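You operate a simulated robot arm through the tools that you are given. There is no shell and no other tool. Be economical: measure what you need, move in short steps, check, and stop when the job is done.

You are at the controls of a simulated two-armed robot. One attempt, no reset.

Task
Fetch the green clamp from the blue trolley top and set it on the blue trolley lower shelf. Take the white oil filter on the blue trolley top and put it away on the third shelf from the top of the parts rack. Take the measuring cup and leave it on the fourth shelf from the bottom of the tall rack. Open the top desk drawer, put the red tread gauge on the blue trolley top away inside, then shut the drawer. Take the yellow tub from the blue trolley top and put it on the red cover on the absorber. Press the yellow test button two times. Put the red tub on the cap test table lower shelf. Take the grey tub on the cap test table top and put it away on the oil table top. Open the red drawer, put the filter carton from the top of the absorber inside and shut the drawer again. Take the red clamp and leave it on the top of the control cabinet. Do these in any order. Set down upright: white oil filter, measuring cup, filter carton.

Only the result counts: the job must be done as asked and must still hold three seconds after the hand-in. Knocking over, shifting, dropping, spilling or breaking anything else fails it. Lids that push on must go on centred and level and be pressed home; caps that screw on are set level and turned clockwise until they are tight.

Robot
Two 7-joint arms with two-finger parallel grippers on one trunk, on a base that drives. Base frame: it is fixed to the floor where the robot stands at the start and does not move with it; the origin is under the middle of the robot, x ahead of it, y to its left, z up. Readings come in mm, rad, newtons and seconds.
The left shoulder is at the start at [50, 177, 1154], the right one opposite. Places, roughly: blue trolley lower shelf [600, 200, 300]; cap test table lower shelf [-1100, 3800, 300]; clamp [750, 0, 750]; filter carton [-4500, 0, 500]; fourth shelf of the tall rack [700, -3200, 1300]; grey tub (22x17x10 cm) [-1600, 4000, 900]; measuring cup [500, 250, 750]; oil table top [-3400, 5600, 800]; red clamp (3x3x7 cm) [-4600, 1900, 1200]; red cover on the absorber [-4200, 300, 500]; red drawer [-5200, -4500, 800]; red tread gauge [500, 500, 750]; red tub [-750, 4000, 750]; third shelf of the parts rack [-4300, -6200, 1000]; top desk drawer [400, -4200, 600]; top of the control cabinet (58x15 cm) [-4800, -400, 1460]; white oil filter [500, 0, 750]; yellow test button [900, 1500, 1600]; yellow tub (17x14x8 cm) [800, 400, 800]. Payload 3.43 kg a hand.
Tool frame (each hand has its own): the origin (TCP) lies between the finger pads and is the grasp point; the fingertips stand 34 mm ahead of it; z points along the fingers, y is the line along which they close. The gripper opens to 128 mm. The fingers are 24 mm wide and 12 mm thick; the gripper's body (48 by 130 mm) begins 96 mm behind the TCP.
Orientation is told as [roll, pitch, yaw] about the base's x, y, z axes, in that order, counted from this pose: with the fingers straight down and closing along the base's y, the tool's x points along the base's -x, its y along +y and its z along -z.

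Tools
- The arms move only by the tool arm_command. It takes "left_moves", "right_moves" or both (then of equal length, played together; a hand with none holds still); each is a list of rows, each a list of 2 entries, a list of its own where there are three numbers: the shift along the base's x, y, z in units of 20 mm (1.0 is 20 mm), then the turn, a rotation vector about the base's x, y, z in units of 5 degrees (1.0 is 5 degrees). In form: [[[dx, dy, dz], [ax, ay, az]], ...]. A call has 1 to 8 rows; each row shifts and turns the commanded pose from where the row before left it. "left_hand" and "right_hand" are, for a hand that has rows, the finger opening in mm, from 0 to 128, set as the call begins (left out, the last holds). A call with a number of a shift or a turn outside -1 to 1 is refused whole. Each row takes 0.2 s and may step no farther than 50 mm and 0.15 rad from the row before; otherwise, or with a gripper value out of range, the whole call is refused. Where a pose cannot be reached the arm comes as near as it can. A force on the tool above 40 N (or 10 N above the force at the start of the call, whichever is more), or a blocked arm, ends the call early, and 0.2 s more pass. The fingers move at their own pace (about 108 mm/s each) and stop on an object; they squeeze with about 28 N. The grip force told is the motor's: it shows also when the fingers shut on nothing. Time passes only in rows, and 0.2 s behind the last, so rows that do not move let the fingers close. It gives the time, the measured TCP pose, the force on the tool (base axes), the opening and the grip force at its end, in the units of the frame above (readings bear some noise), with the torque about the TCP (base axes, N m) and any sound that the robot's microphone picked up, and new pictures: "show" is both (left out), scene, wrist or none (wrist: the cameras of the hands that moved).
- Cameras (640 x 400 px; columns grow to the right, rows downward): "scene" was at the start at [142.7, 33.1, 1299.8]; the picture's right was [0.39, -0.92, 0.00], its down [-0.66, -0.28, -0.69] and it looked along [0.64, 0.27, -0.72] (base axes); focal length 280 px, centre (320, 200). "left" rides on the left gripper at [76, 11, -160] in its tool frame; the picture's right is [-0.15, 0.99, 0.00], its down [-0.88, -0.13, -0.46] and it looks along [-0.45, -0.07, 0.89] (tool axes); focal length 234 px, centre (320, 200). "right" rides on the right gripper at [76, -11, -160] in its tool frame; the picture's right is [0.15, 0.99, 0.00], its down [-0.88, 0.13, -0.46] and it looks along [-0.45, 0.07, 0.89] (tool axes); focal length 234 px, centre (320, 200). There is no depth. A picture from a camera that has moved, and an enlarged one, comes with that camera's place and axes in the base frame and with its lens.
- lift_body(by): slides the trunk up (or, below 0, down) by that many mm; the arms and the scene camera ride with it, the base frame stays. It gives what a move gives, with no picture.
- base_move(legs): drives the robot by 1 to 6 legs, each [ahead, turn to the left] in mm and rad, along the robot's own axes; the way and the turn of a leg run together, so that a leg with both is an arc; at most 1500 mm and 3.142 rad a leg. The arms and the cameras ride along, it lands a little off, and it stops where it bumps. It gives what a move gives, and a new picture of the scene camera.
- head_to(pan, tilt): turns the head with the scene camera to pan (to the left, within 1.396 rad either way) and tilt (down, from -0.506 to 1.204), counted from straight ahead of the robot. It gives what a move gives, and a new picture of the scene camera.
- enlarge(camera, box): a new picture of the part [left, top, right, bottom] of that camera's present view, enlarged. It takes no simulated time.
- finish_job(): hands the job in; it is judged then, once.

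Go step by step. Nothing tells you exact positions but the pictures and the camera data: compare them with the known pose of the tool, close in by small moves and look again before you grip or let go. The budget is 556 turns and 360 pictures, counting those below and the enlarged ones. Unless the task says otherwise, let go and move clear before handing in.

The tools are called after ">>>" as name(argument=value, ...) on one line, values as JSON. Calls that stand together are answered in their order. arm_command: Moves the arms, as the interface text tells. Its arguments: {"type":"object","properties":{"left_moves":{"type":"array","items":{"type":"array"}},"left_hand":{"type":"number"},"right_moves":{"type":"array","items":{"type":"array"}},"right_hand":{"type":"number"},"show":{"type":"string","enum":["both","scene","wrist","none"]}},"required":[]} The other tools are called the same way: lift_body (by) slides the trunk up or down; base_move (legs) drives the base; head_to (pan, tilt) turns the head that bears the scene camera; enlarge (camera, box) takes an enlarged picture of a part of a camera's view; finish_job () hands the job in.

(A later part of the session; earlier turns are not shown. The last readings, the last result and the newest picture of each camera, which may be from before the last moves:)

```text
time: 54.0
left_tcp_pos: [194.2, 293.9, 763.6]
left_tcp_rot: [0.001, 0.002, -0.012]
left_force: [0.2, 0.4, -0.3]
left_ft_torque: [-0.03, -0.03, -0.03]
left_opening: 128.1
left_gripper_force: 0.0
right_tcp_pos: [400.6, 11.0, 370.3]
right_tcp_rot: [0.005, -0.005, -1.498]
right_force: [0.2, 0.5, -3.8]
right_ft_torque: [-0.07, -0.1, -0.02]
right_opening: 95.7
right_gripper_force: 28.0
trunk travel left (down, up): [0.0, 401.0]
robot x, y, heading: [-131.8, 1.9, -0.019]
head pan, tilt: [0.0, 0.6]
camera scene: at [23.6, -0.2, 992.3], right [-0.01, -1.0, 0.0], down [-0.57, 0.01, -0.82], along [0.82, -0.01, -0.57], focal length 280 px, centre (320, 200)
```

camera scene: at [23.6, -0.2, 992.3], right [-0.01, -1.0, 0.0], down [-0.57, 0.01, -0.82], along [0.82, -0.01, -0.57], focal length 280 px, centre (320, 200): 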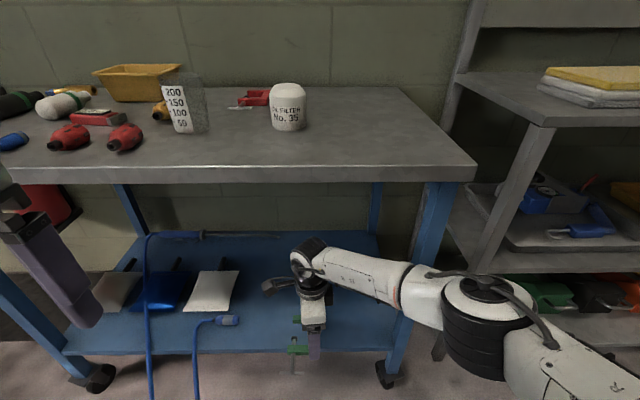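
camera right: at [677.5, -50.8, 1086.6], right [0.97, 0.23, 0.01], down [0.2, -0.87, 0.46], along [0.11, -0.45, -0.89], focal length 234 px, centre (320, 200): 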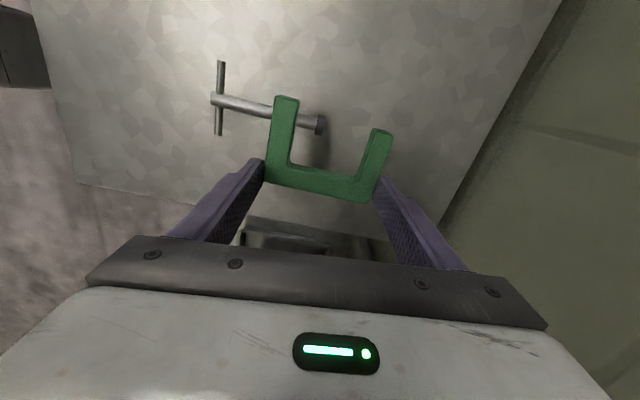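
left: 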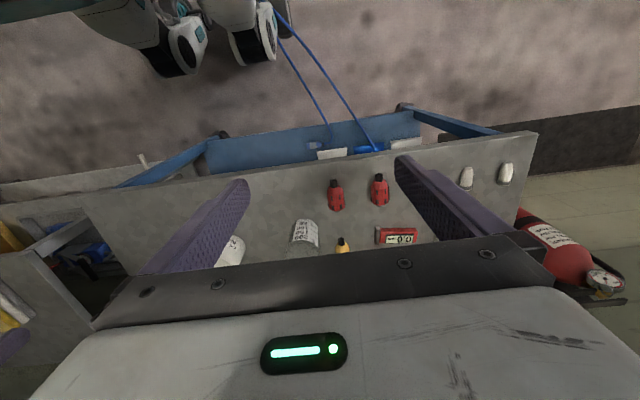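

>>> base_move(legs=[[110, 0.0]])

```text
time: 55.2
left_tcp_pos: [302.1, 293.7, 763.4]
left_tcp_rot: [0.002, 0.002, -0.012]
left_force: [0.6, 0.0, 0.6]
left_ft_torque: [0.0, -0.02, 0.01]
left_opening: 128.0
left_gripper_force: 0.0
right_tcp_pos: [509.9, 8.7, 370.7]
right_tcp_rot: [0.007, -0.004, -1.499]
right_force: [0.3, -0.4, -2.9]
right_ft_torque: [-0.1, -0.06, -0.01]
right_opening: 95.8
right_gripper_force: 27.8
trunk travel left (down, up): [0.0, 401.0]
robot x, y, heading: [-26.8, -0.0, -0.008]
head pan, tilt: [0.0, 0.6]
camera scene: at [132.3, -1.6, 992.3], right [-0.01, -1.0, 0.0], down [-0.56, 0.01, -0.82], along [0.82, -0.01, -0.57], focal length 280 px, centre (320, 200)
```

scene: 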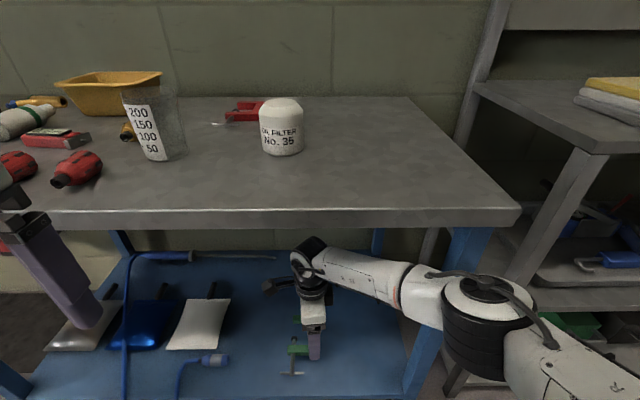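

The clamp is over the free shelf area. I'll lower gently until contact.

>>> arm_command(right_moves=[[[0, 0, -0.3], [0, 0, 0]], [[0, 0, -0.3], [0, 0, 0]], [[0, 0, -0.3], [0, 0, 0]], [[0, 0, -0.3], [0, 0, 0]], [[0, 0, -0.2], [0, 0, 0]], [[0, 0, -0.2], [0, 0, 0]], [[0, 0, -0.2], [0, 0, 0]]], show="wrist")

```text
time: 56.8
left_tcp_pos: [302.6, 295.0, 764.0]
left_tcp_rot: [0.0, 0.002, -0.012]
left_force: [-0.5, 0.4, 0.3]
left_ft_torque: [0.0, 0.0, -0.01]
left_opening: 128.2
left_gripper_force: 0.1
right_tcp_pos: [509.5, 9.0, 333.8]
right_tcp_rot: [0.006, -0.004, -1.5]
right_force: [0.3, -0.2, -3.0]
right_ft_torque: [-0.03, -0.11, -0.01]
right_opening: 96.0
right_gripper_force: 28.2
trunk travel left (down, up): [0.0, 401.0]
robot x, y, heading: [-21.8, -1.2, -0.015]
head pan, tilt: [0.0, 0.6]
camera right: at [491.2, 84.7, 492.0], right [0.98, 0.22, 0.01], down [0.19, -0.87, 0.46], along [0.11, -0.45, -0.89], focal length 234 px, centre (320, 200)
```

right: 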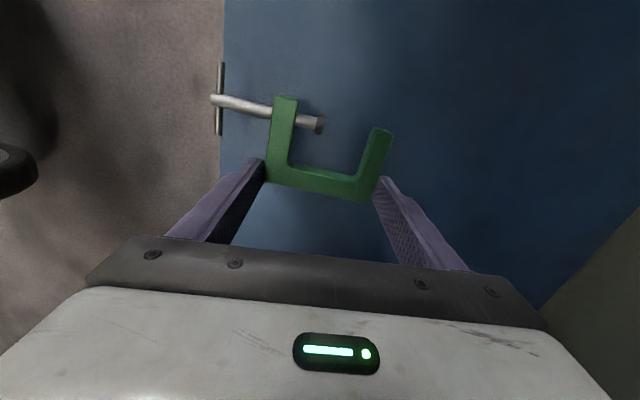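

>>> arm_command(right_moves=[[[1, 0, 0], [0, 0, 0]], [[1, 0, 0], [0, 0, 0]], [[0, 0, -0.3], [0, 0, 0]], [[0, 0, -0.3], [0, 0, 0]], [[0, 0, -0.2], [0, 0, 0]], [[0, 0, -0.2], [0, 0, 0]], [[0, 0, -0.2], [0, 0, 0]], [[0, 0, -0.2], [0, 0, 0]]], show="wrist")

```text
time: 58.8
left_tcp_pos: [300.8, 294.6, 763.2]
left_tcp_rot: [0.0, 0.004, -0.011]
left_force: [0.7, 0.2, 0.4]
left_ft_torque: [0.01, 0.01, 0.0]
left_opening: 128.1
left_gripper_force: 0.0
right_tcp_pos: [536.0, -48.1, 322.5]
right_tcp_rot: [0.02, -0.035, -1.56]
right_force: [0.2, -0.6, -3.4]
right_ft_torque: [-0.09, -0.09, 0.01]
right_opening: 95.9
right_gripper_force: 27.6
right hand out of reach, approached as far as the arm can: row 1, 2, 4, 6, 8
trunk travel left (down, up): [0.0, 401.0]
robot x, y, heading: [-23.0, -3.9, -0.016]
head pan, tilt: [0.0, 0.6]
stopped in row 8 (right hand): the arm was blocked; the commanded pose is now the measured one
camera right: at [519.6, 34.5, 478.6], right [0.99, 0.16, 0.02], down [0.13, -0.86, 0.49], along [0.09, -0.48, -0.87], focal length 234 px, centre (320, 200)
```

right: 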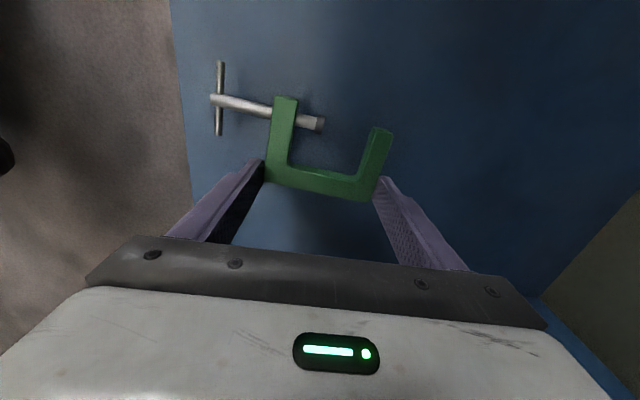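

I'm at the reach limit and blocked. I'll pull the left hand back, then drive 50 mm closer while retracting the right arm a little.

>>> arm_command(left_moves=[[[-1, 0, 0.5], [0, 0, 0]], [[-1, 0, 0.5], [0, 0, 0]], [[-1, 0, 0.5], [0, 0, 0]], [[-1, 0, 0.5], [0, 0, 0]]], right_moves=[[[-0.5, 0.5, 0.3], [0, 0, 0]], [[-1, 0.5, 0.3], [0, 0, 0]], [[-1, 0.5, 0.2], [0, 0, 0]], [[-1, 0, 0], [0, 0, 0]]], show="none")

>>> base_move(legs=[[75, 0.01]])

```text
time: 60.0
left_tcp_pos: [221.5, 294.3, 803.8]
left_tcp_rot: [0.001, 0.003, -0.011]
left_force: [0.6, 0.2, -0.4]
left_ft_torque: [0.01, -0.01, 0.0]
left_opening: 128.1
left_gripper_force: 0.1
right_tcp_pos: [541.1, -69.6, 321.8]
right_tcp_rot: [0.022, -0.052, -1.595]
right_force: [-0.5, -0.3, -3.2]
right_ft_torque: [-0.07, -0.05, -0.02]
right_opening: 95.8
right_gripper_force: 28.1
right hand out of reach, approached as far as the arm can: row 1, 2, 3, 4
trunk travel left (down, up): [0.0, 401.0]
robot x, y, heading: [-26.6, 1.2, -0.015]
head pan, tilt: [0.0, 0.6]
stopped in row 4 (right hand): the arm was blocked; the commanded pose is now the measured one
```

```text
time: 61.0
left_tcp_pos: [293.2, 296.5, 803.8]
left_tcp_rot: [-0.001, 0.002, -0.003]
left_force: [0.6, -1.0, -0.4]
left_ft_torque: [0.02, -0.03, 0.02]
left_opening: 128.0
left_gripper_force: 0.2
right_tcp_pos: [615.9, -64.4, 320.9]
right_tcp_rot: [0.02, -0.052, -1.586]
right_force: [-0.5, 0.0, -3.4]
right_ft_torque: [-0.1, -0.11, 0.0]
right_opening: 96.0
right_gripper_force: 28.4
trunk travel left (down, up): [0.0, 401.0]
robot x, y, heading: [48.4, -0.6, -0.006]
head pan, tilt: [0.0, 0.6]
camera scene: at [206.5, -0.9, 992.3], right [0.0, -1.0, 0.0], down [-0.57, 0.0, -0.82], along [0.82, 0.0, -0.57], focal length 280 px, centre (320, 200)
```

scene: 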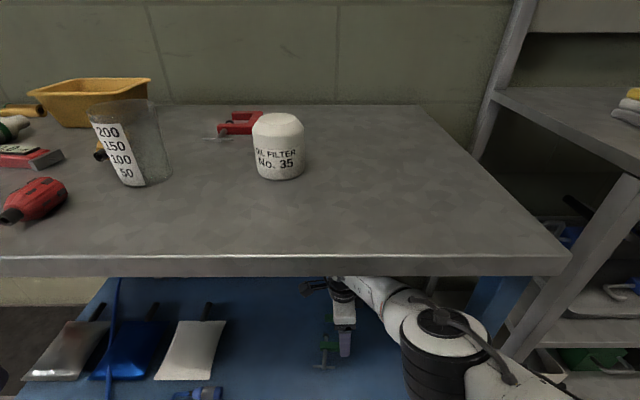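

>>> arm_command(right_moves=[[[0, 0, 0.5], [0, 0, 0]], [[0, 0, 0.5], [0, 0, 0]], [[-0.5, 0, 0.5], [0, 0, 0]], [[-0.5, 0, 0], [0, 0, 0]]], show="none")

```text
time: 62.2
left_tcp_pos: [277.5, 296.9, 806.7]
left_tcp_rot: [-0.006, -0.007, -0.004]
left_force: [0.5, 1.1, -0.3]
left_ft_torque: [-0.09, -0.01, -0.01]
left_opening: 127.8
left_gripper_force: 0.0
right_tcp_pos: [543.7, 26.6, 351.1]
right_tcp_rot: [0.0, -0.005, -1.453]
right_force: [0.7, -0.6, -3.9]
right_ft_torque: [-0.07, -0.06, 0.04]
right_opening: 95.7
right_gripper_force: 28.1
right hand out of reach, approached as far as the arm can: row 1, 2
trunk travel left (down, up): [0.0, 401.0]
robot x, y, heading: [41.4, 4.3, -0.007]
head pan, tilt: [0.0, 0.6]
stopped in row 4 (right hand): the arm was blocked; the commanded pose is now the measured one
```

>>> head_to(pan=-0.5, tilt=0.9)

```text
time: 63.1
left_tcp_pos: [278.7, 297.9, 806.0]
left_tcp_rot: [-0.004, -0.012, -0.003]
left_force: [-0.5, -0.6, 0.4]
left_ft_torque: [-0.01, -0.01, 0.0]
left_opening: 127.9
left_gripper_force: 0.1
right_tcp_pos: [548.3, 27.2, 351.6]
right_tcp_rot: [0.007, -0.005, -1.456]
right_force: [0.8, -0.4, -3.6]
right_ft_torque: [-0.07, -0.08, 0.05]
right_opening: 95.4
right_gripper_force: 27.7
trunk travel left (down, up): [0.0, 401.0]
robot x, y, heading: [44.1, -0.6, -0.004]
head pan, tilt: [-0.499, 0.901]
camera scene: at [166.8, -31.0, 969.9], right [-0.48, -0.88, 0.0], down [-0.68, 0.37, -0.63], along [0.56, -0.3, -0.77], focal length 280 px, centre (320, 200)
```

scene: 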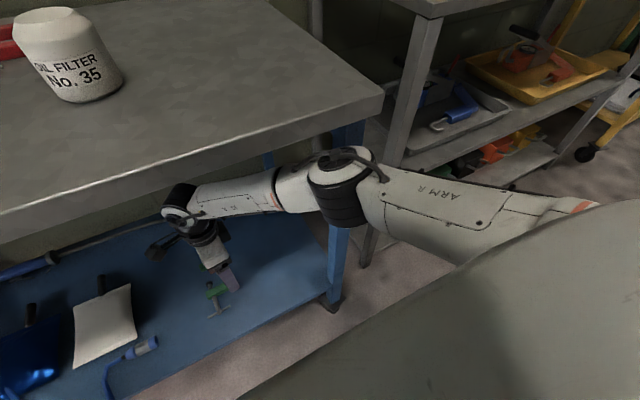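

The elbow is against the trolley's right leg. I'll back out and come in again from further left so the elbow clears it.

>>> base_move(legs=[[-750, 0], [250, 0.6], [250, -0.6]])

>>> arm_command(right_moves=[[[0.3, -1, 0.3], [0, 0, 0]], [[0.3, -1, 0.2], [0, 0, 0]], [[0.3, -1, 0], [0, 0, 0]], [[0.3, -1, 0], [0, 0, 0]], [[0.3, -1, 0], [0, 0, 0]], [[0, -1, 0], [0, 0, 0]], [[0, -0.5, 0], [0, 0, 0]]], show="scene")

```text
time: 70.5
left_tcp_pos: [23.9, 434.2, 802.8]
left_tcp_rot: [0.0, 0.003, -0.024]
left_force: [-0.3, -1.4, -0.7]
left_ft_torque: [0.0, -0.01, 0.0]
left_opening: 127.9
left_gripper_force: 0.0
right_tcp_pos: [280.2, 157.2, 343.1]
right_tcp_rot: [-0.012, 0.001, -1.481]
right_force: [-0.1, -0.3, -3.9]
right_ft_torque: [-0.1, -0.07, 0.01]
right_opening: 95.5
right_gripper_force: 28.1
trunk travel left (down, up): [0.0, 401.0]
robot x, y, heading: [-227.8, 147.9, -0.024]
head pan, tilt: [-0.499, 0.901]
camera scene: at [-92.0, 107.6, 967.5], right [-0.5, -0.87, 0.0], down [-0.68, 0.39, -0.62], along [0.54, -0.31, -0.78], focal length 280 px, centre (320, 200)
```

scene: 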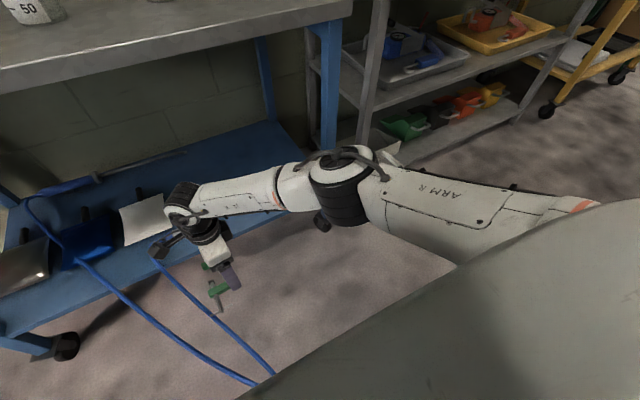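

```text
time: 72.1
left_tcp_pos: [24.1, 435.1, 805.0]
left_tcp_rot: [0.0, 0.002, -0.022]
left_force: [-0.5, -0.3, 0.6]
left_ft_torque: [-0.03, -0.02, 0.02]
left_opening: 127.9
left_gripper_force: 0.0
right_tcp_pos: [310.8, 28.0, 352.0]
right_tcp_rot: [-0.011, 0.0, -1.481]
right_force: [0.0, 0.9, -3.0]
right_ft_torque: [-0.09, -0.08, -0.01]
right_opening: 95.7
right_gripper_force: 28.2
trunk travel left (down, up): [0.0, 401.0]
robot x, y, heading: [-227.5, 146.8, -0.024]
head pan, tilt: [-0.499, 0.901]
camera scene: at [-92.0, 107.6, 967.5], right [-0.5, -0.87, 0.0], down [-0.68, 0.39, -0.62], along [0.54, -0.31, -0.78], focal length 280 px, centre (320, 200)
```

scene: 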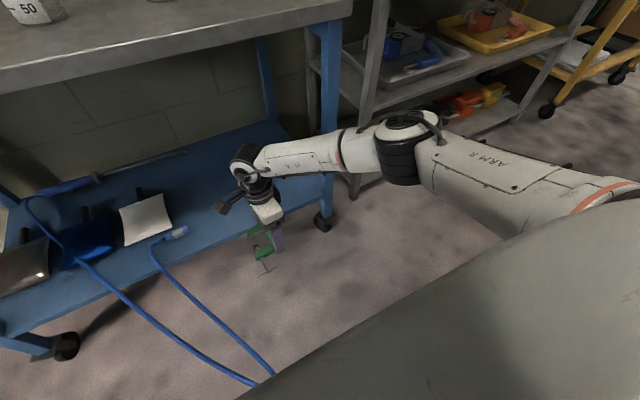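

>>> arm_command(right_moves=[[[0, 1, 0], [0, 0, 0]], [[0, 1, 0], [0, 0, 0]], [[0, 1, 0], [0, 0, 0]], [[0, 1, 0], [0, 0, 0]], [[0, 0.6, 0], [0, 0, 0]]], show="none")

>>> base_move(legs=[[225, 0.02]])

```text
time: 73.3
left_tcp_pos: [22.4, 434.9, 803.0]
left_tcp_rot: [-0.001, 0.003, -0.022]
left_force: [0.4, -0.9, 0.0]
left_ft_torque: [0.02, -0.01, -0.02]
left_opening: 128.0
left_gripper_force: 0.0
right_tcp_pos: [311.4, 116.4, 352.1]
right_tcp_rot: [-0.011, 0.001, -1.481]
right_force: [0.1, 0.2, -2.7]
right_ft_torque: [-0.09, -0.09, 0.02]
right_opening: 95.5
right_gripper_force: 28.2
trunk travel left (down, up): [0.0, 401.0]
robot x, y, heading: [-224.7, 147.0, -0.026]
head pan, tilt: [-0.499, 0.901]
```

```text
time: 75.0
left_tcp_pos: [247.6, 435.2, 804.8]
left_tcp_rot: [0.0, 0.0, -0.005]
left_force: [-0.1, 0.5, 0.1]
left_ft_torque: [-0.02, 0.01, 0.0]
left_opening: 128.0
left_gripper_force: 0.1
right_tcp_pos: [539.7, 122.3, 352.0]
right_tcp_rot: [-0.011, 0.001, -1.464]
right_force: [-0.5, 0.0, -2.7]
right_ft_torque: [-0.03, -0.06, 0.0]
right_opening: 95.5
right_gripper_force: 27.8
trunk travel left (down, up): [0.0, 401.0]
robot x, y, heading: [0.4, 144.4, -0.001]
head pan, tilt: [-0.499, 0.901]
camera scene: at [137.3, 106.3, 967.5], right [-0.48, -0.87, 0.0], down [-0.69, 0.38, -0.62], along [0.54, -0.3, -0.78], focal length 280 px, centre (320, 200)
```

scene: 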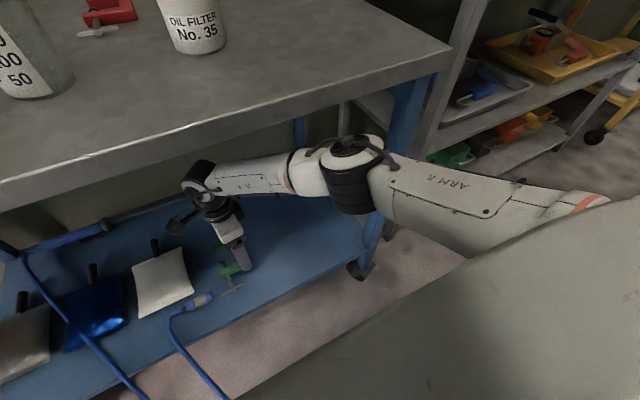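

The elbow is clear now and the clamp is over the shelf. I'll lower it.

>>> arm_command(right_moves=[[[0, 0, -0.5], [0, 0, 0]], [[0, 0, -0.5], [0, 0, 0]], [[0, 0, -0.3], [0, 0, 0]], [[0, 0, -0.25], [0, 0, 0]], [[0, 0, -0.25], [0, 0, 0]], [[0, 0, -0.25], [0, 0, 0]], [[0, 0, -0.25], [0, 0, 0]], [[0, 0, -0.25], [0, 0, 0]]], show="wrist")

```text
time: 76.8
left_tcp_pos: [247.1, 435.0, 803.8]
left_tcp_rot: [0.0, 0.001, -0.007]
left_force: [-0.5, -0.3, 0.1]
left_ft_torque: [-0.02, -0.01, 0.04]
left_opening: 128.2
left_gripper_force: 0.2
right_tcp_pos: [536.3, 122.4, 301.0]
right_tcp_rot: [-0.011, 0.0, -1.464]
right_force: [0.0, 0.3, -3.1]
right_ft_torque: [-0.11, -0.12, 0.0]
right_opening: 95.5
right_gripper_force: 28.6
trunk travel left (down, up): [0.0, 401.0]
robot x, y, heading: [1.4, 145.3, -0.006]
head pan, tilt: [-0.499, 0.901]
camera right: at [518.4, 197.1, 460.6], right [0.97, 0.25, -0.01], down [0.23, -0.86, 0.45], along [0.1, -0.44, -0.89], focal length 234 px, centre (320, 200)
```

right: 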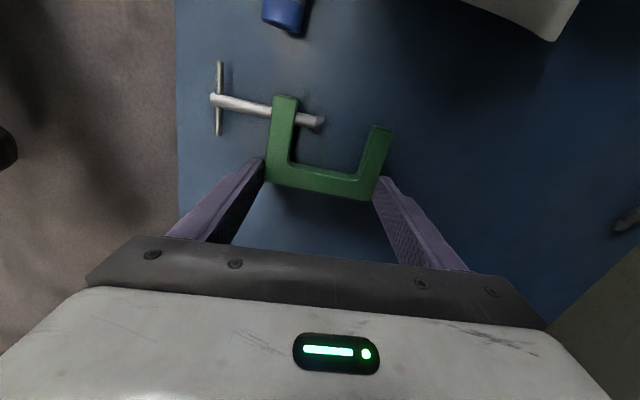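

>>> arm_command(right_moves=[[[0, 0, -0.25], [0, 0, 0]], [[0, 0, -0.25], [0, 0, 0]], [[0, 0, -0.25], [0, 0, 0]], [[0, 0, -0.25], [0, 0, 0]], [[0, 0, -0.25], [0, 0, 0]], [[0, 0, -0.25], [0, 0, 0]], [[0, 0, -0.25], [0, 0, 0]], [[0, 0, -0.25], [0, 0, 0]]], show="none")

```text
time: 78.0
left_tcp_pos: [246.7, 435.0, 803.7]
left_tcp_rot: [0.0, -0.001, -0.006]
left_force: [0.4, -0.7, 0.7]
left_ft_torque: [0.0, -0.03, 0.03]
left_opening: 128.2
left_gripper_force: 0.0
right_tcp_pos: [535.0, 119.8, 294.7]
right_tcp_rot: [0.002, -0.007, -1.463]
right_force: [-3.9, -2.5, 19.7]
right_ft_torque: [-0.02, 1.23, 0.14]
right_opening: 95.4
right_gripper_force: 28.6
right hand out of reach, approached as far as the arm can: row 1, 2, 4, 5
trunk travel left (down, up): [0.0, 401.0]
robot x, y, heading: [2.3, 141.0, -0.007]
head pan, tilt: [-0.499, 0.901]
stopped in row 5 (right hand): the force on the tool passed its limit (the readings are from after the stop); the commanded pose is now the measured one
```

Contact with the shelf. I'll open and rise.

>>> arm_command(right_moves=[[[0, 0, 0], [0, 0, 0]], [[0, 0, 0], [0, 0, 0]]], right_hand=106, show="none")

>>> arm_command(right_moves=[[[0, 0, 0.5], [0, 0, 0]], [[0, 0, 1], [0, 0, 0]], [[0, 0, 1], [0, 0, 0]], [[0, 0, 1], [0, 0, 0]]], show="wrist")

```text
time: 78.6
left_tcp_pos: [246.2, 435.1, 804.0]
left_tcp_rot: [0.0, 0.0, -0.008]
left_force: [0.3, 0.5, -0.4]
left_ft_torque: [0.04, 0.04, -0.01]
left_opening: 128.0
left_gripper_force: 0.0
right_tcp_pos: [536.9, 119.3, 295.0]
right_tcp_rot: [0.008, -0.005, -1.461]
right_force: [10.7, 1.8, 18.8]
right_ft_torque: [0.17, 0.67, -0.16]
right_opening: 99.4
right_gripper_force: 0.0
trunk travel left (down, up): [0.0, 401.0]
robot x, y, heading: [4.5, 144.6, -0.004]
head pan, tilt: [-0.499, 0.901]
```

```text
time: 79.6
left_tcp_pos: [247.8, 434.1, 803.9]
left_tcp_rot: [0.0, 0.0, -0.006]
left_force: [0.1, -0.9, -0.6]
left_ft_torque: [0.0, -0.01, 0.01]
left_opening: 127.9
left_gripper_force: 0.1
right_tcp_pos: [535.7, 118.8, 362.3]
right_tcp_rot: [0.0, -0.007, -1.462]
right_force: [0.6, -0.3, 0.0]
right_ft_torque: [-0.03, -0.02, -0.01]
right_opening: 106.0
right_gripper_force: 0.0
trunk travel left (down, up): [0.0, 401.0]
robot x, y, heading: [1.9, 141.7, -0.005]
head pan, tilt: [-0.499, 0.901]
camera right: at [514.3, 194.8, 520.2], right [0.97, 0.25, 0.0], down [0.22, -0.86, 0.46], along [0.12, -0.45, -0.89], focal length 234 px, centre (320, 200)
```

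right: 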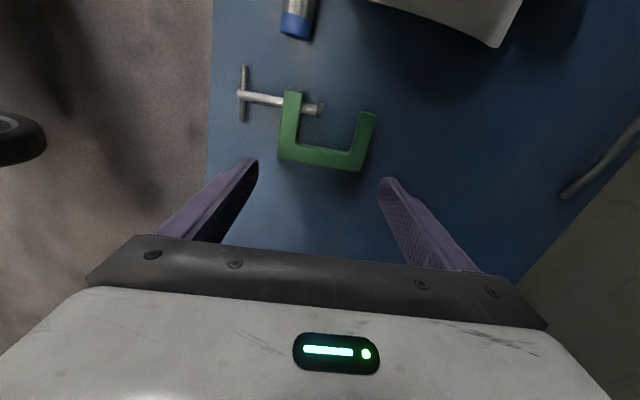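

The green clamp rests on the lower shelf. Next I'll back out, shift left to y about 290 and raise the trunk for the measuring cup.

>>> base_move(legs=[[-700, 0], [250, 0.6], [250, -0.6]])

>>> lift_body(by=325)

>>> head_to(pan=0, tilt=0.7)

```text
time: 86.8
left_tcp_pos: [6.9, 573.9, 804.7]
left_tcp_rot: [0.001, 0.002, -0.023]
left_force: [0.9, -0.1, 0.6]
left_ft_torque: [0.03, 0.0, -0.01]
left_opening: 128.1
left_gripper_force: 0.0
right_tcp_pos: [288.7, 254.2, 361.1]
right_tcp_rot: [-0.002, -0.006, -1.477]
right_force: [0.2, -0.1, 0.0]
right_ft_torque: [0.0, -0.02, 0.0]
right_opening: 106.0
right_gripper_force: 0.0
trunk travel left (down, up): [0.0, 401.0]
robot x, y, heading: [-245.5, 282.6, -0.024]
head pan, tilt: [-0.499, 0.901]
camera scene: at [-108.5, 246.4, 967.6], right [-0.5, -0.87, 0.0], down [-0.68, 0.39, -0.62], along [0.54, -0.31, -0.78], focal length 280 px, centre (320, 200)
```

scene: 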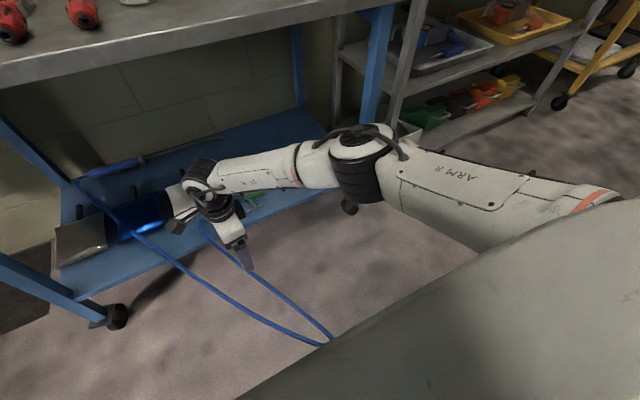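

```text
time: 90.0
left_tcp_pos: [7.7, 574.0, 1128.7]
left_tcp_rot: [0.0, 0.002, -0.022]
left_force: [-0.2, -1.2, 0.2]
left_ft_torque: [0.03, 0.02, -0.01]
left_opening: 128.0
left_gripper_force: 0.1
right_tcp_pos: [289.3, 253.4, 686.3]
right_tcp_rot: [0.0, -0.005, -1.476]
right_force: [0.0, 0.9, 0.0]
right_ft_torque: [-0.01, 0.01, 0.01]
right_opening: 106.0
right_gripper_force: 0.0
trunk travel left (down, up): [-325.0, 76.0]
robot x, y, heading: [-243.3, 285.5, -0.017]
head pan, tilt: [-0.499, 0.901]
```

```text
time: 90.9
left_tcp_pos: [6.9, 574.3, 1127.6]
left_tcp_rot: [0.0, 0.001, -0.019]
left_force: [-1.0, -0.5, 0.7]
left_ft_torque: [-0.03, 0.0, 0.0]
left_opening: 128.3
left_gripper_force: 0.0
right_tcp_pos: [289.5, 252.2, 686.2]
right_tcp_rot: [-0.001, -0.006, -1.476]
right_force: [-0.9, -0.6, 0.1]
right_ft_torque: [-0.01, 0.01, 0.01]
right_opening: 106.1
right_gripper_force: 0.1
trunk travel left (down, up): [-325.0, 76.0]
robot x, y, heading: [-241.2, 282.9, -0.023]
head pan, tilt: [0.0, 0.7]
camera scene: at [-89.0, 282.0, 1308.7], right [-0.02, -1.0, 0.0], down [-0.64, 0.01, -0.76], along [0.76, -0.02, -0.64], focal length 280 px, centre (320, 200)
```

scene: 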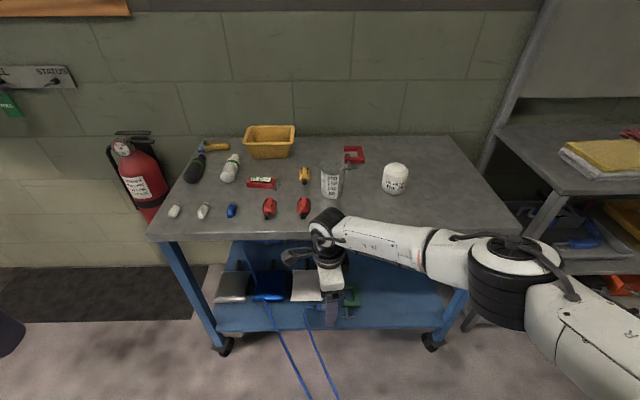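

I see all the objects. I'll bring the right hand up while turning it to a 60°-tilted forward grasp for the cup.

>>> arm_command(right_moves=[[[-0.2, -0.05, 0.76], [-0.553, -0.603, 0.956]], [[-0.2, -0.05, 0.76], [-0.553, -0.603, 0.956]], [[-0.2, -0.05, 0.76], [-0.553, -0.603, 0.956]], [[-0.2, -0.05, 0.76], [-0.553, -0.603, 0.956]], [[-0.2, -0.05, 0.76], [-0.553, -0.603, 0.956]], [[-0.2, -0.05, 0.76], [-0.553, -0.603, 0.956]], [[-0.2, -0.05, 0.76], [-0.553, -0.603, 0.956]], [[-0.2, -0.05, 0.76], [-0.553, -0.603, 0.956]]], show="none")

>>> arm_command(right_moves=[[[-0.2, -0.05, 0.76], [-0.553, -0.603, 0.956]], [[-0.2, -0.05, 0.76], [-0.553, -0.603, 0.956]], [[-0.2, -0.05, 0.76], [-0.553, -0.603, 0.956]], [[-0.2, -0.05, 0.76], [-0.553, -0.603, 0.956]], [[-0.2, -0.05, 0.76], [-0.553, -0.603, 0.956]], [[-0.2, -0.05, 0.76], [-0.553, -0.603, 0.956]], [[-0.2, -0.05, 0.76], [-0.553, -0.603, 0.956]], [[-0.2, -0.05, 0.76], [-0.553, -0.603, 0.956]]], right_hand=96, show="both")

```text
time: 92.7
left_tcp_pos: [6.8, 573.6, 1129.0]
left_tcp_rot: [0.001, 0.002, -0.021]
left_force: [-0.1, 0.1, 0.0]
left_ft_torque: [0.0, 0.01, 0.01]
left_opening: 127.9
left_gripper_force: 0.0
right_tcp_pos: [256.9, 244.3, 809.5]
right_tcp_rot: [0.236, -0.522, -0.853]
right_force: [0.4, 2.0, 0.3]
right_ft_torque: [-0.02, -0.03, 0.0]
right_opening: 106.0
right_gripper_force: 0.0
trunk travel left (down, up): [-325.0, 76.0]
robot x, y, heading: [-243.5, 286.0, -0.022]
head pan, tilt: [0.0, 0.7]
```

```text
time: 94.5
left_tcp_pos: [6.3, 573.0, 1128.7]
left_tcp_rot: [0.001, 0.002, -0.021]
left_force: [-0.1, -0.8, 0.0]
left_ft_torque: [0.0, 0.0, -0.03]
left_opening: 128.1
left_gripper_force: 0.0
right_tcp_pos: [225.0, 238.2, 931.3]
right_tcp_rot: [-0.019, -1.057, 0.02]
right_force: [0.2, 0.1, 0.5]
right_ft_torque: [0.05, -0.02, -0.02]
right_opening: 95.9
right_gripper_force: 0.1
trunk travel left (down, up): [-325.0, 76.0]
robot x, y, heading: [-243.7, 286.5, -0.022]
head pan, tilt: [0.0, 0.7]
camera scene: at [-89.2, 282.1, 1308.7], right [-0.02, -1.0, 0.0], down [-0.64, 0.01, -0.77], along [0.76, -0.02, -0.64], focal length 280 px, centre (320, 200)
camera right: at [48.3, 227.5, 942.5], right [-0.08, 0.99, -0.14], down [0.04, 0.14, 0.99], along [1.0, 0.07, -0.05], focal length 234 px, centre (320, 200)
```

scene: 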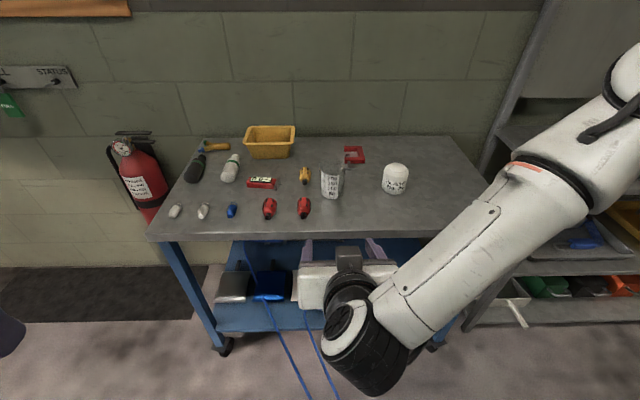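
right: 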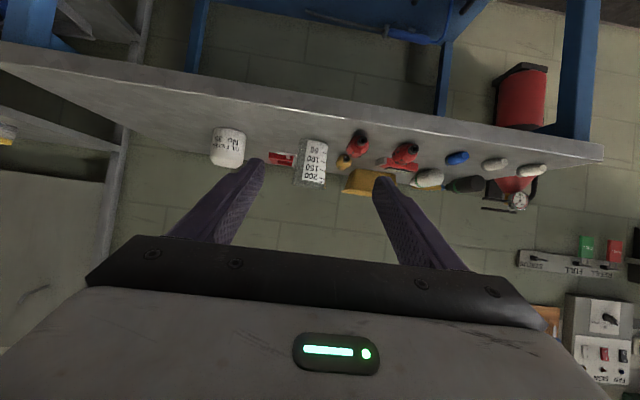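

The cup is centred between the fingers at y about 236. I'll drive forward 200 mm, then advance along the tool axis.

>>> base_move(legs=[[200, 0.02]])

>>> arm_command(right_moves=[[[0, 0, 0], [0, 0, 0]]], show="wrist")

```text
time: 96.1
left_tcp_pos: [201.0, 577.0, 1128.8]
left_tcp_rot: [0.001, 0.001, -0.001]
left_force: [-0.5, -0.9, 0.3]
left_ft_torque: [0.03, 0.03, 0.0]
left_opening: 127.9
left_gripper_force: 0.1
right_tcp_pos: [426.0, 245.3, 930.1]
right_tcp_rot: [-0.016, -1.054, 0.034]
right_force: [-0.3, -0.2, -0.7]
right_ft_torque: [0.0, -0.01, 0.01]
right_opening: 96.0
right_gripper_force: 0.1
trunk travel left (down, up): [-325.0, 76.0]
robot x, y, heading: [-44.1, 281.0, -0.002]
head pan, tilt: [0.0, 0.7]
camera scene: at [110.4, 282.6, 1308.6], right [0.0, -1.0, 0.0], down [-0.64, 0.0, -0.76], along [0.76, 0.0, -0.64], focal length 280 px, centre (320, 200)
```

scene: 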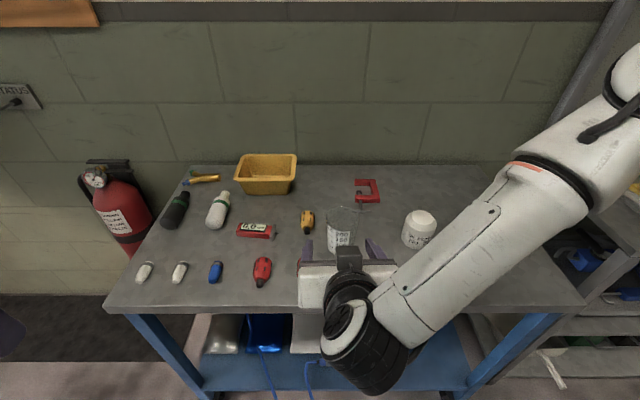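

```text
time: 96.5
left_tcp_pos: [199.9, 576.4, 1128.7]
left_tcp_rot: [0.001, 0.002, -0.003]
left_force: [0.0, -0.8, 0.1]
left_ft_torque: [0.0, 0.02, 0.0]
left_opening: 127.9
left_gripper_force: 0.1
right_tcp_pos: [425.5, 245.4, 930.0]
right_tcp_rot: [-0.017, -1.055, 0.034]
right_force: [-0.7, -0.1, -0.2]
right_ft_torque: [0.0, 0.04, -0.01]
right_opening: 96.1
right_gripper_force: 0.1
trunk travel left (down, up): [-325.0, 76.0]
robot x, y, heading: [-44.2, 278.0, 0.002]
head pan, tilt: [0.0, 0.7]
camera right: at [248.2, 230.9, 942.4], right [-0.09, 0.99, -0.14], down [0.04, 0.14, 0.99], along [0.99, 0.09, -0.05], focal length 234 px, centre (320, 200)
```

right: 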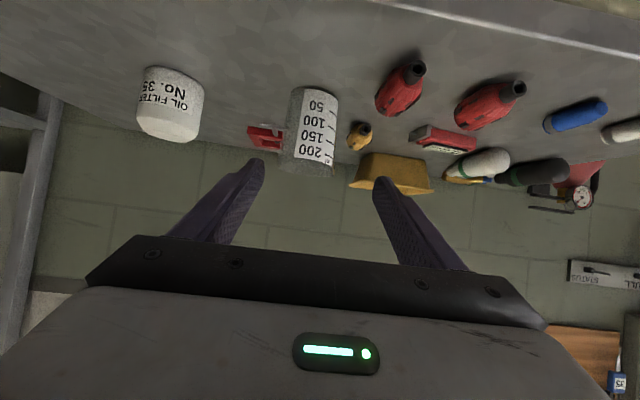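

>>> arm_command(right_moves=[[[0, -0.55, 0], [0, 0, 0]], [[1, 0, -0.68], [0, 0, 0]], [[1, 0, -0.68], [0, 0, 0]], [[1, 0, -0.68], [0, 0, 0]], [[1, 0, -0.68], [0, 0, 0]]], show="both")

```text
time: 97.7
left_tcp_pos: [200.9, 575.5, 1129.7]
left_tcp_rot: [0.001, 0.002, -0.003]
left_force: [0.3, 0.9, -0.3]
left_ft_torque: [0.02, -0.01, 0.02]
left_opening: 127.8
left_gripper_force: 0.0
right_tcp_pos: [505.3, 234.4, 875.8]
right_tcp_rot: [-0.015, -1.054, 0.035]
right_force: [0.4, -0.4, -0.2]
right_ft_torque: [0.02, 0.0, 0.01]
right_opening: 96.0
right_gripper_force: 0.2
trunk travel left (down, up): [-325.0, 76.0]
robot x, y, heading: [-43.7, 283.3, -0.004]
head pan, tilt: [0.0, 0.7]
camera scene: at [109.9, 282.5, 1308.7], right [0.0, -1.0, 0.0], down [-0.64, 0.0, -0.76], along [0.76, 0.0, -0.64], focal length 280 px, centre (320, 200)
camera right: at [328.9, 219.3, 887.8], right [-0.09, 0.99, -0.14], down [0.04, 0.14, 0.99], along [0.99, 0.09, -0.05], focal length 234 px, centre (320, 200)
```

scene: 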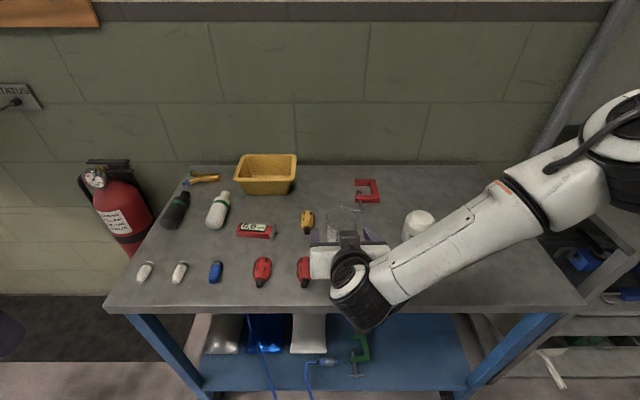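
right: 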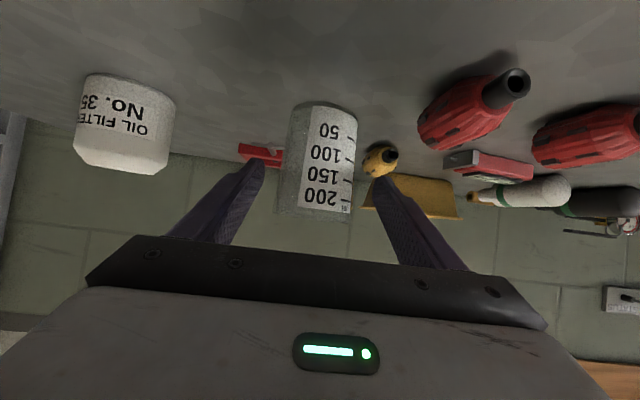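

>>> arm_command(right_moves=[[[1, 0, -0.68], [0, 0, 0]], [[1, 0, -0.6], [0, 0, 0]]], show="wrist")

>>> arm_command(right_moves=[[[0, 0, 0], [0, 0, 0]], [[0, 0, 0], [0, 0, 0]], [[0, 0, 0], [0, 0, 0]]], right_hand=40, show="wrist")

```text
time: 98.3
left_tcp_pos: [199.9, 575.6, 1129.5]
left_tcp_rot: [0.001, 0.002, -0.002]
left_force: [0.7, 0.6, 0.1]
left_ft_torque: [0.03, 0.0, -0.02]
left_opening: 127.7
left_gripper_force: 0.0
right_tcp_pos: [546.5, 233.4, 850.2]
right_tcp_rot: [-0.016, -1.053, 0.031]
right_force: [0.8, 0.0, -0.2]
right_ft_torque: [-0.03, 0.0, -0.01]
right_opening: 95.9
right_gripper_force: 0.1
trunk travel left (down, up): [-325.0, 76.0]
robot x, y, heading: [-45.2, 280.5, -0.003]
head pan, tilt: [0.0, 0.7]
camera right: at [368.8, 219.6, 861.4], right [-0.09, 0.99, -0.13], down [0.04, 0.14, 0.99], along [0.99, 0.09, -0.05], focal length 234 px, centre (320, 200)
```

right: 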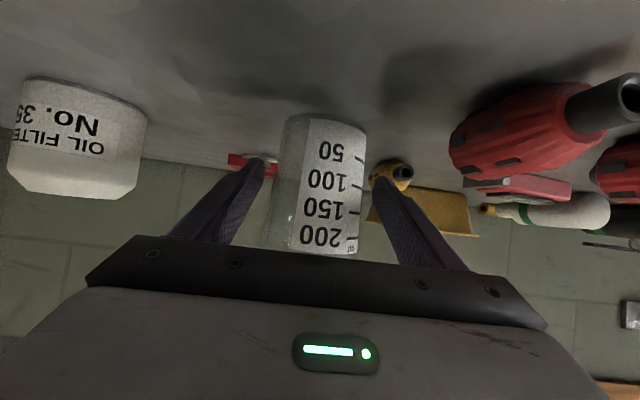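

```text
time: 99.1
left_tcp_pos: [199.4, 576.2, 1129.0]
left_tcp_rot: [0.001, 0.003, -0.001]
left_force: [0.3, -0.7, 0.6]
left_ft_torque: [-0.01, 0.0, -0.01]
left_opening: 127.8
left_gripper_force: 0.0
right_tcp_pos: [545.7, 233.5, 849.8]
right_tcp_rot: [-0.016, -1.055, 0.034]
right_force: [1.1, -1.4, -0.5]
right_ft_torque: [0.04, -0.01, -0.01]
right_opening: 63.5
right_gripper_force: 28.6
trunk travel left (down, up): [-325.0, 76.0]
robot x, y, heading: [-42.5, 282.2, 0.004]
head pan, tilt: [0.0, 0.7]
camera right: at [368.6, 219.6, 861.7], right [-0.09, 0.99, -0.13], down [0.04, 0.14, 0.99], along [0.99, 0.09, -0.05], focal length 234 px, centre (320, 200)
```

right: 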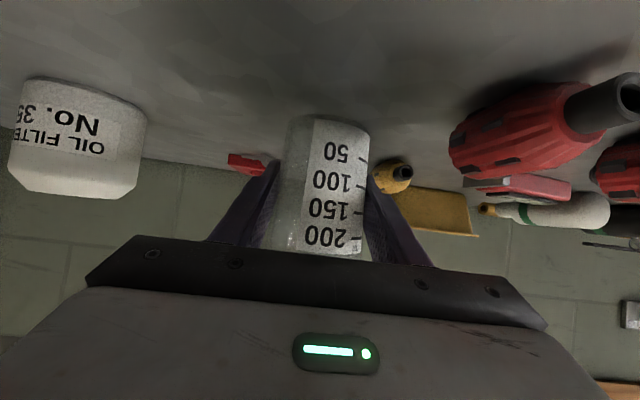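

Cup gripped at 63.5 mm. I'll lift it straight up.

>>> arm_command(right_moves=[[[0, 0, 0.5], [0, 0, 0]], [[0, 0, 1], [0, 0, 0]], [[0, 0, 1], [0, 0, 0]], [[0, 0, 1], [0, 0, 0]], [[0, 0, 1], [0, 0, 0]], [[0, 0, 1], [0, 0, 0]], [[-1, 0, 1], [0, 0, 0]], [[-1, -0.5, 0.5], [0, 0, 0]]], show="scene")

```text
time: 100.9
left_tcp_pos: [199.9, 575.1, 1130.9]
left_tcp_rot: [-0.001, 0.004, -0.002]
left_force: [0.2, 0.1, -0.3]
left_ft_torque: [0.0, 0.05, 0.0]
left_opening: 127.9
left_gripper_force: 0.1
right_tcp_pos: [506.7, 222.5, 989.6]
right_tcp_rot: [-0.015, -1.054, 0.032]
right_force: [0.2, -1.2, -1.1]
right_ft_torque: [0.01, -0.04, -0.01]
right_opening: 63.4
right_gripper_force: 27.7
trunk travel left (down, up): [-325.0, 76.0]
robot x, y, heading: [-46.5, 281.6, -0.001]
head pan, tilt: [0.0, 0.7]
camera scene: at [109.5, 282.4, 1308.7], right [0.0, -1.0, 0.0], down [-0.64, 0.0, -0.77], along [0.77, 0.0, -0.64], focal length 280 px, centre (320, 200)
```

scene: 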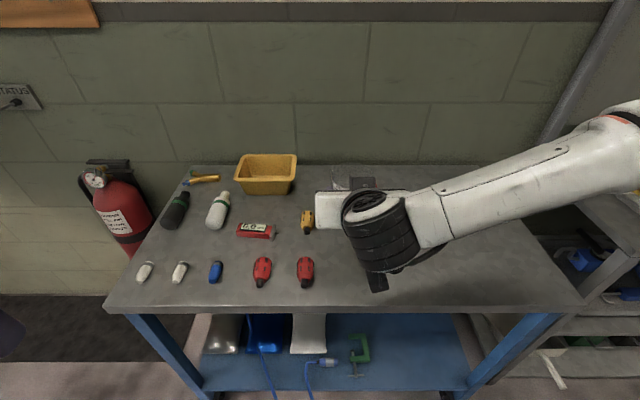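

Cup secured. I'll drive closer and bring the left hand over the red tread gauge at about [589, 439], turning it 90°.

>>> base_move(legs=[[120, 0]])

>>> arm_command(left_moves=[[[0.75, -0.38, -0.64], [0, 0, 1]], [[0.75, -0.38, -0.64], [0, 0, 1]], [[0.75, -0.38, -0.64], [0, 0, 1]], [[0.75, -0.38, -0.64], [0, 0, 1]], [[0.75, -0.38, -0.64], [0, 0, 1]], [[0.75, -0.38, -0.64], [0, 0, 1]], [[0.75, -0.38, -0.64], [0, 0, 1]], [[0.75, -0.38, -0.64], [0, 0, 1]]], show="none")

>>> arm_command(left_moves=[[[0.75, -0.38, -0.64], [0, 0, 1]], [[0.75, -0.38, -0.64], [0, 0, 1]], [[0.75, -0.38, -0.64], [0, 0, 1]], [[0.75, -0.38, -0.64], [0, 0, 1]], [[0.75, -0.38, -0.64], [0, 0, 1]], [[0.75, -0.38, -0.64], [0, 0, 1]], [[0.75, -0.38, -0.64], [0, 0, 1]], [[0.75, -0.38, -0.64], [0, 0, 1]]], left_hand=70, show="both")

```text
time: 102.2
left_tcp_pos: [322.4, 575.3, 1129.4]
left_tcp_rot: [-0.001, 0.0, -0.003]
left_force: [0.2, 0.7, -0.4]
left_ft_torque: [0.02, 0.03, 0.0]
left_opening: 127.9
left_gripper_force: 0.0
right_tcp_pos: [627.4, 222.7, 989.4]
right_tcp_rot: [-0.016, -1.053, 0.031]
right_force: [0.3, 0.9, -0.8]
right_ft_torque: [-0.02, 0.0, -0.06]
right_opening: 63.5
right_gripper_force: 28.5
trunk travel left (down, up): [-325.0, 76.0]
robot x, y, heading: [76.9, 281.5, -0.005]
head pan, tilt: [0.0, 0.7]
camera scene: at [231.5, 281.9, 1308.5], right [0.0, -1.0, 0.0], down [-0.64, 0.0, -0.76], along [0.76, 0.0, -0.64], focal length 280 px, centre (320, 200)
```

scene: 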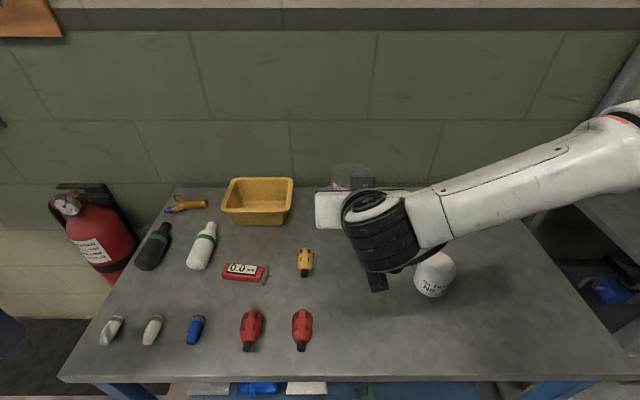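

```text
time: 104.0
left_tcp_pos: [442.3, 513.6, 1026.1]
left_tcp_rot: [0.0, 0.002, 0.696]
left_force: [-0.8, -0.9, 0.0]
left_ft_torque: [0.0, 0.01, 0.02]
left_opening: 128.3
left_gripper_force: 0.1
right_tcp_pos: [627.2, 222.7, 989.3]
right_tcp_rot: [-0.016, -1.055, 0.032]
right_force: [0.8, 0.2, -1.1]
right_ft_torque: [0.01, -0.01, 0.01]
right_opening: 63.1
right_gripper_force: 28.2
trunk travel left (down, up): [-325.0, 76.0]
robot x, y, heading: [78.3, 284.3, -0.009]
head pan, tilt: [0.0, 0.7]
```

```text
time: 105.8
left_tcp_pos: [560.9, 454.9, 923.4]
left_tcp_rot: [-0.003, 0.003, 1.393]
left_force: [-1.1, 0.1, -0.2]
left_ft_torque: [-0.01, 0.0, -0.05]
left_opening: 69.9
left_gripper_force: 0.1
right_tcp_pos: [627.5, 222.9, 989.1]
right_tcp_rot: [-0.017, -1.055, 0.034]
right_force: [0.6, -0.7, -0.1]
right_ft_torque: [0.02, -0.04, 0.0]
right_opening: 63.5
right_gripper_force: 28.2
trunk travel left (down, up): [-325.0, 76.0]
robot x, y, heading: [76.0, 282.0, -0.003]
head pan, tilt: [0.0, 0.7]
camera scene: at [230.9, 282.0, 1308.6], right [0.0, -1.0, 0.0], down [-0.64, 0.0, -0.76], along [0.76, 0.0, -0.64], focal length 280 px, centre (320, 200)
camera left: at [536.3, 382.9, 1082.2], right [-0.95, 0.32, 0.0], down [0.28, 0.85, 0.45], along [0.15, 0.43, -0.89], focal length 234 px, centre (320, 200)
```

scene: 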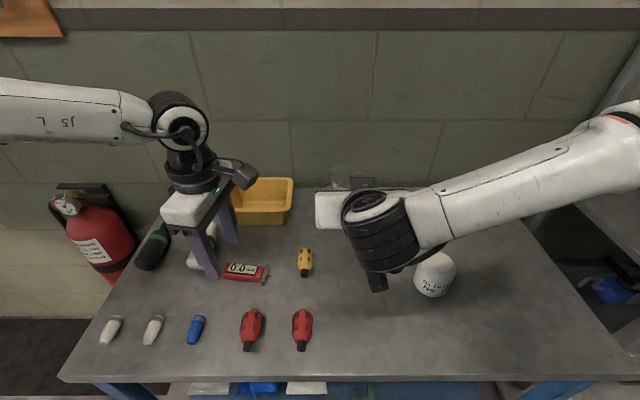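
left: 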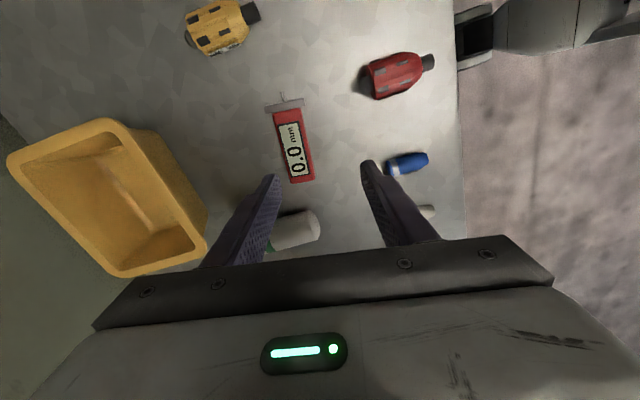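

>>> arm_command(left_moves=[[[0.7, -0.45, -0.5], [0, 0, 0.6]], [[0.65, -0.45, -0.5], [0, 0, 0.5]], [[0, 0, -1], [0, 0, 0]], [[0, 0, -1], [0, 0, 0]], [[0, 0, -0.8], [0, 0, 0]], [[0, 0, -0.4], [0, 0, 0]]], left_hand=60, show="wrist")

```text
time: 107.2
left_tcp_pos: [549.2, 479.5, 863.9]
left_tcp_rot: [0.0, 0.004, 1.489]
left_force: [0.3, -2.0, -1.1]
left_ft_torque: [0.0, -0.04, 0.0]
left_opening: 59.8
left_gripper_force: 0.2
left hand out of reach, approached as far as the arm can: row 1, 2, 3, 4, 5, 6
right_tcp_pos: [626.4, 222.0, 988.2]
right_tcp_rot: [-0.016, -1.052, 0.032]
right_force: [0.0, 0.6, 0.4]
right_ft_torque: [0.02, -0.02, 0.03]
right_opening: 63.3
right_gripper_force: 28.1
trunk travel left (down, up): [-325.0, 76.0]
robot x, y, heading: [79.0, 281.4, -0.002]
head pan, tilt: [0.0, 0.7]
camera left: at [532.0, 405.9, 1022.8], right [-0.97, 0.23, 0.0], down [0.2, 0.87, 0.45], along [0.11, 0.44, -0.89], focal length 234 px, centre (320, 200)
```

left: 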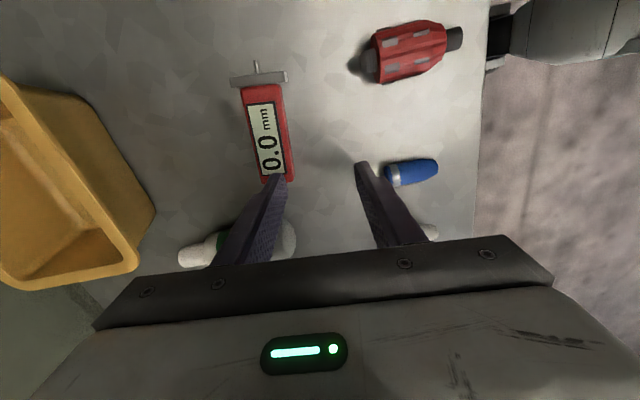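

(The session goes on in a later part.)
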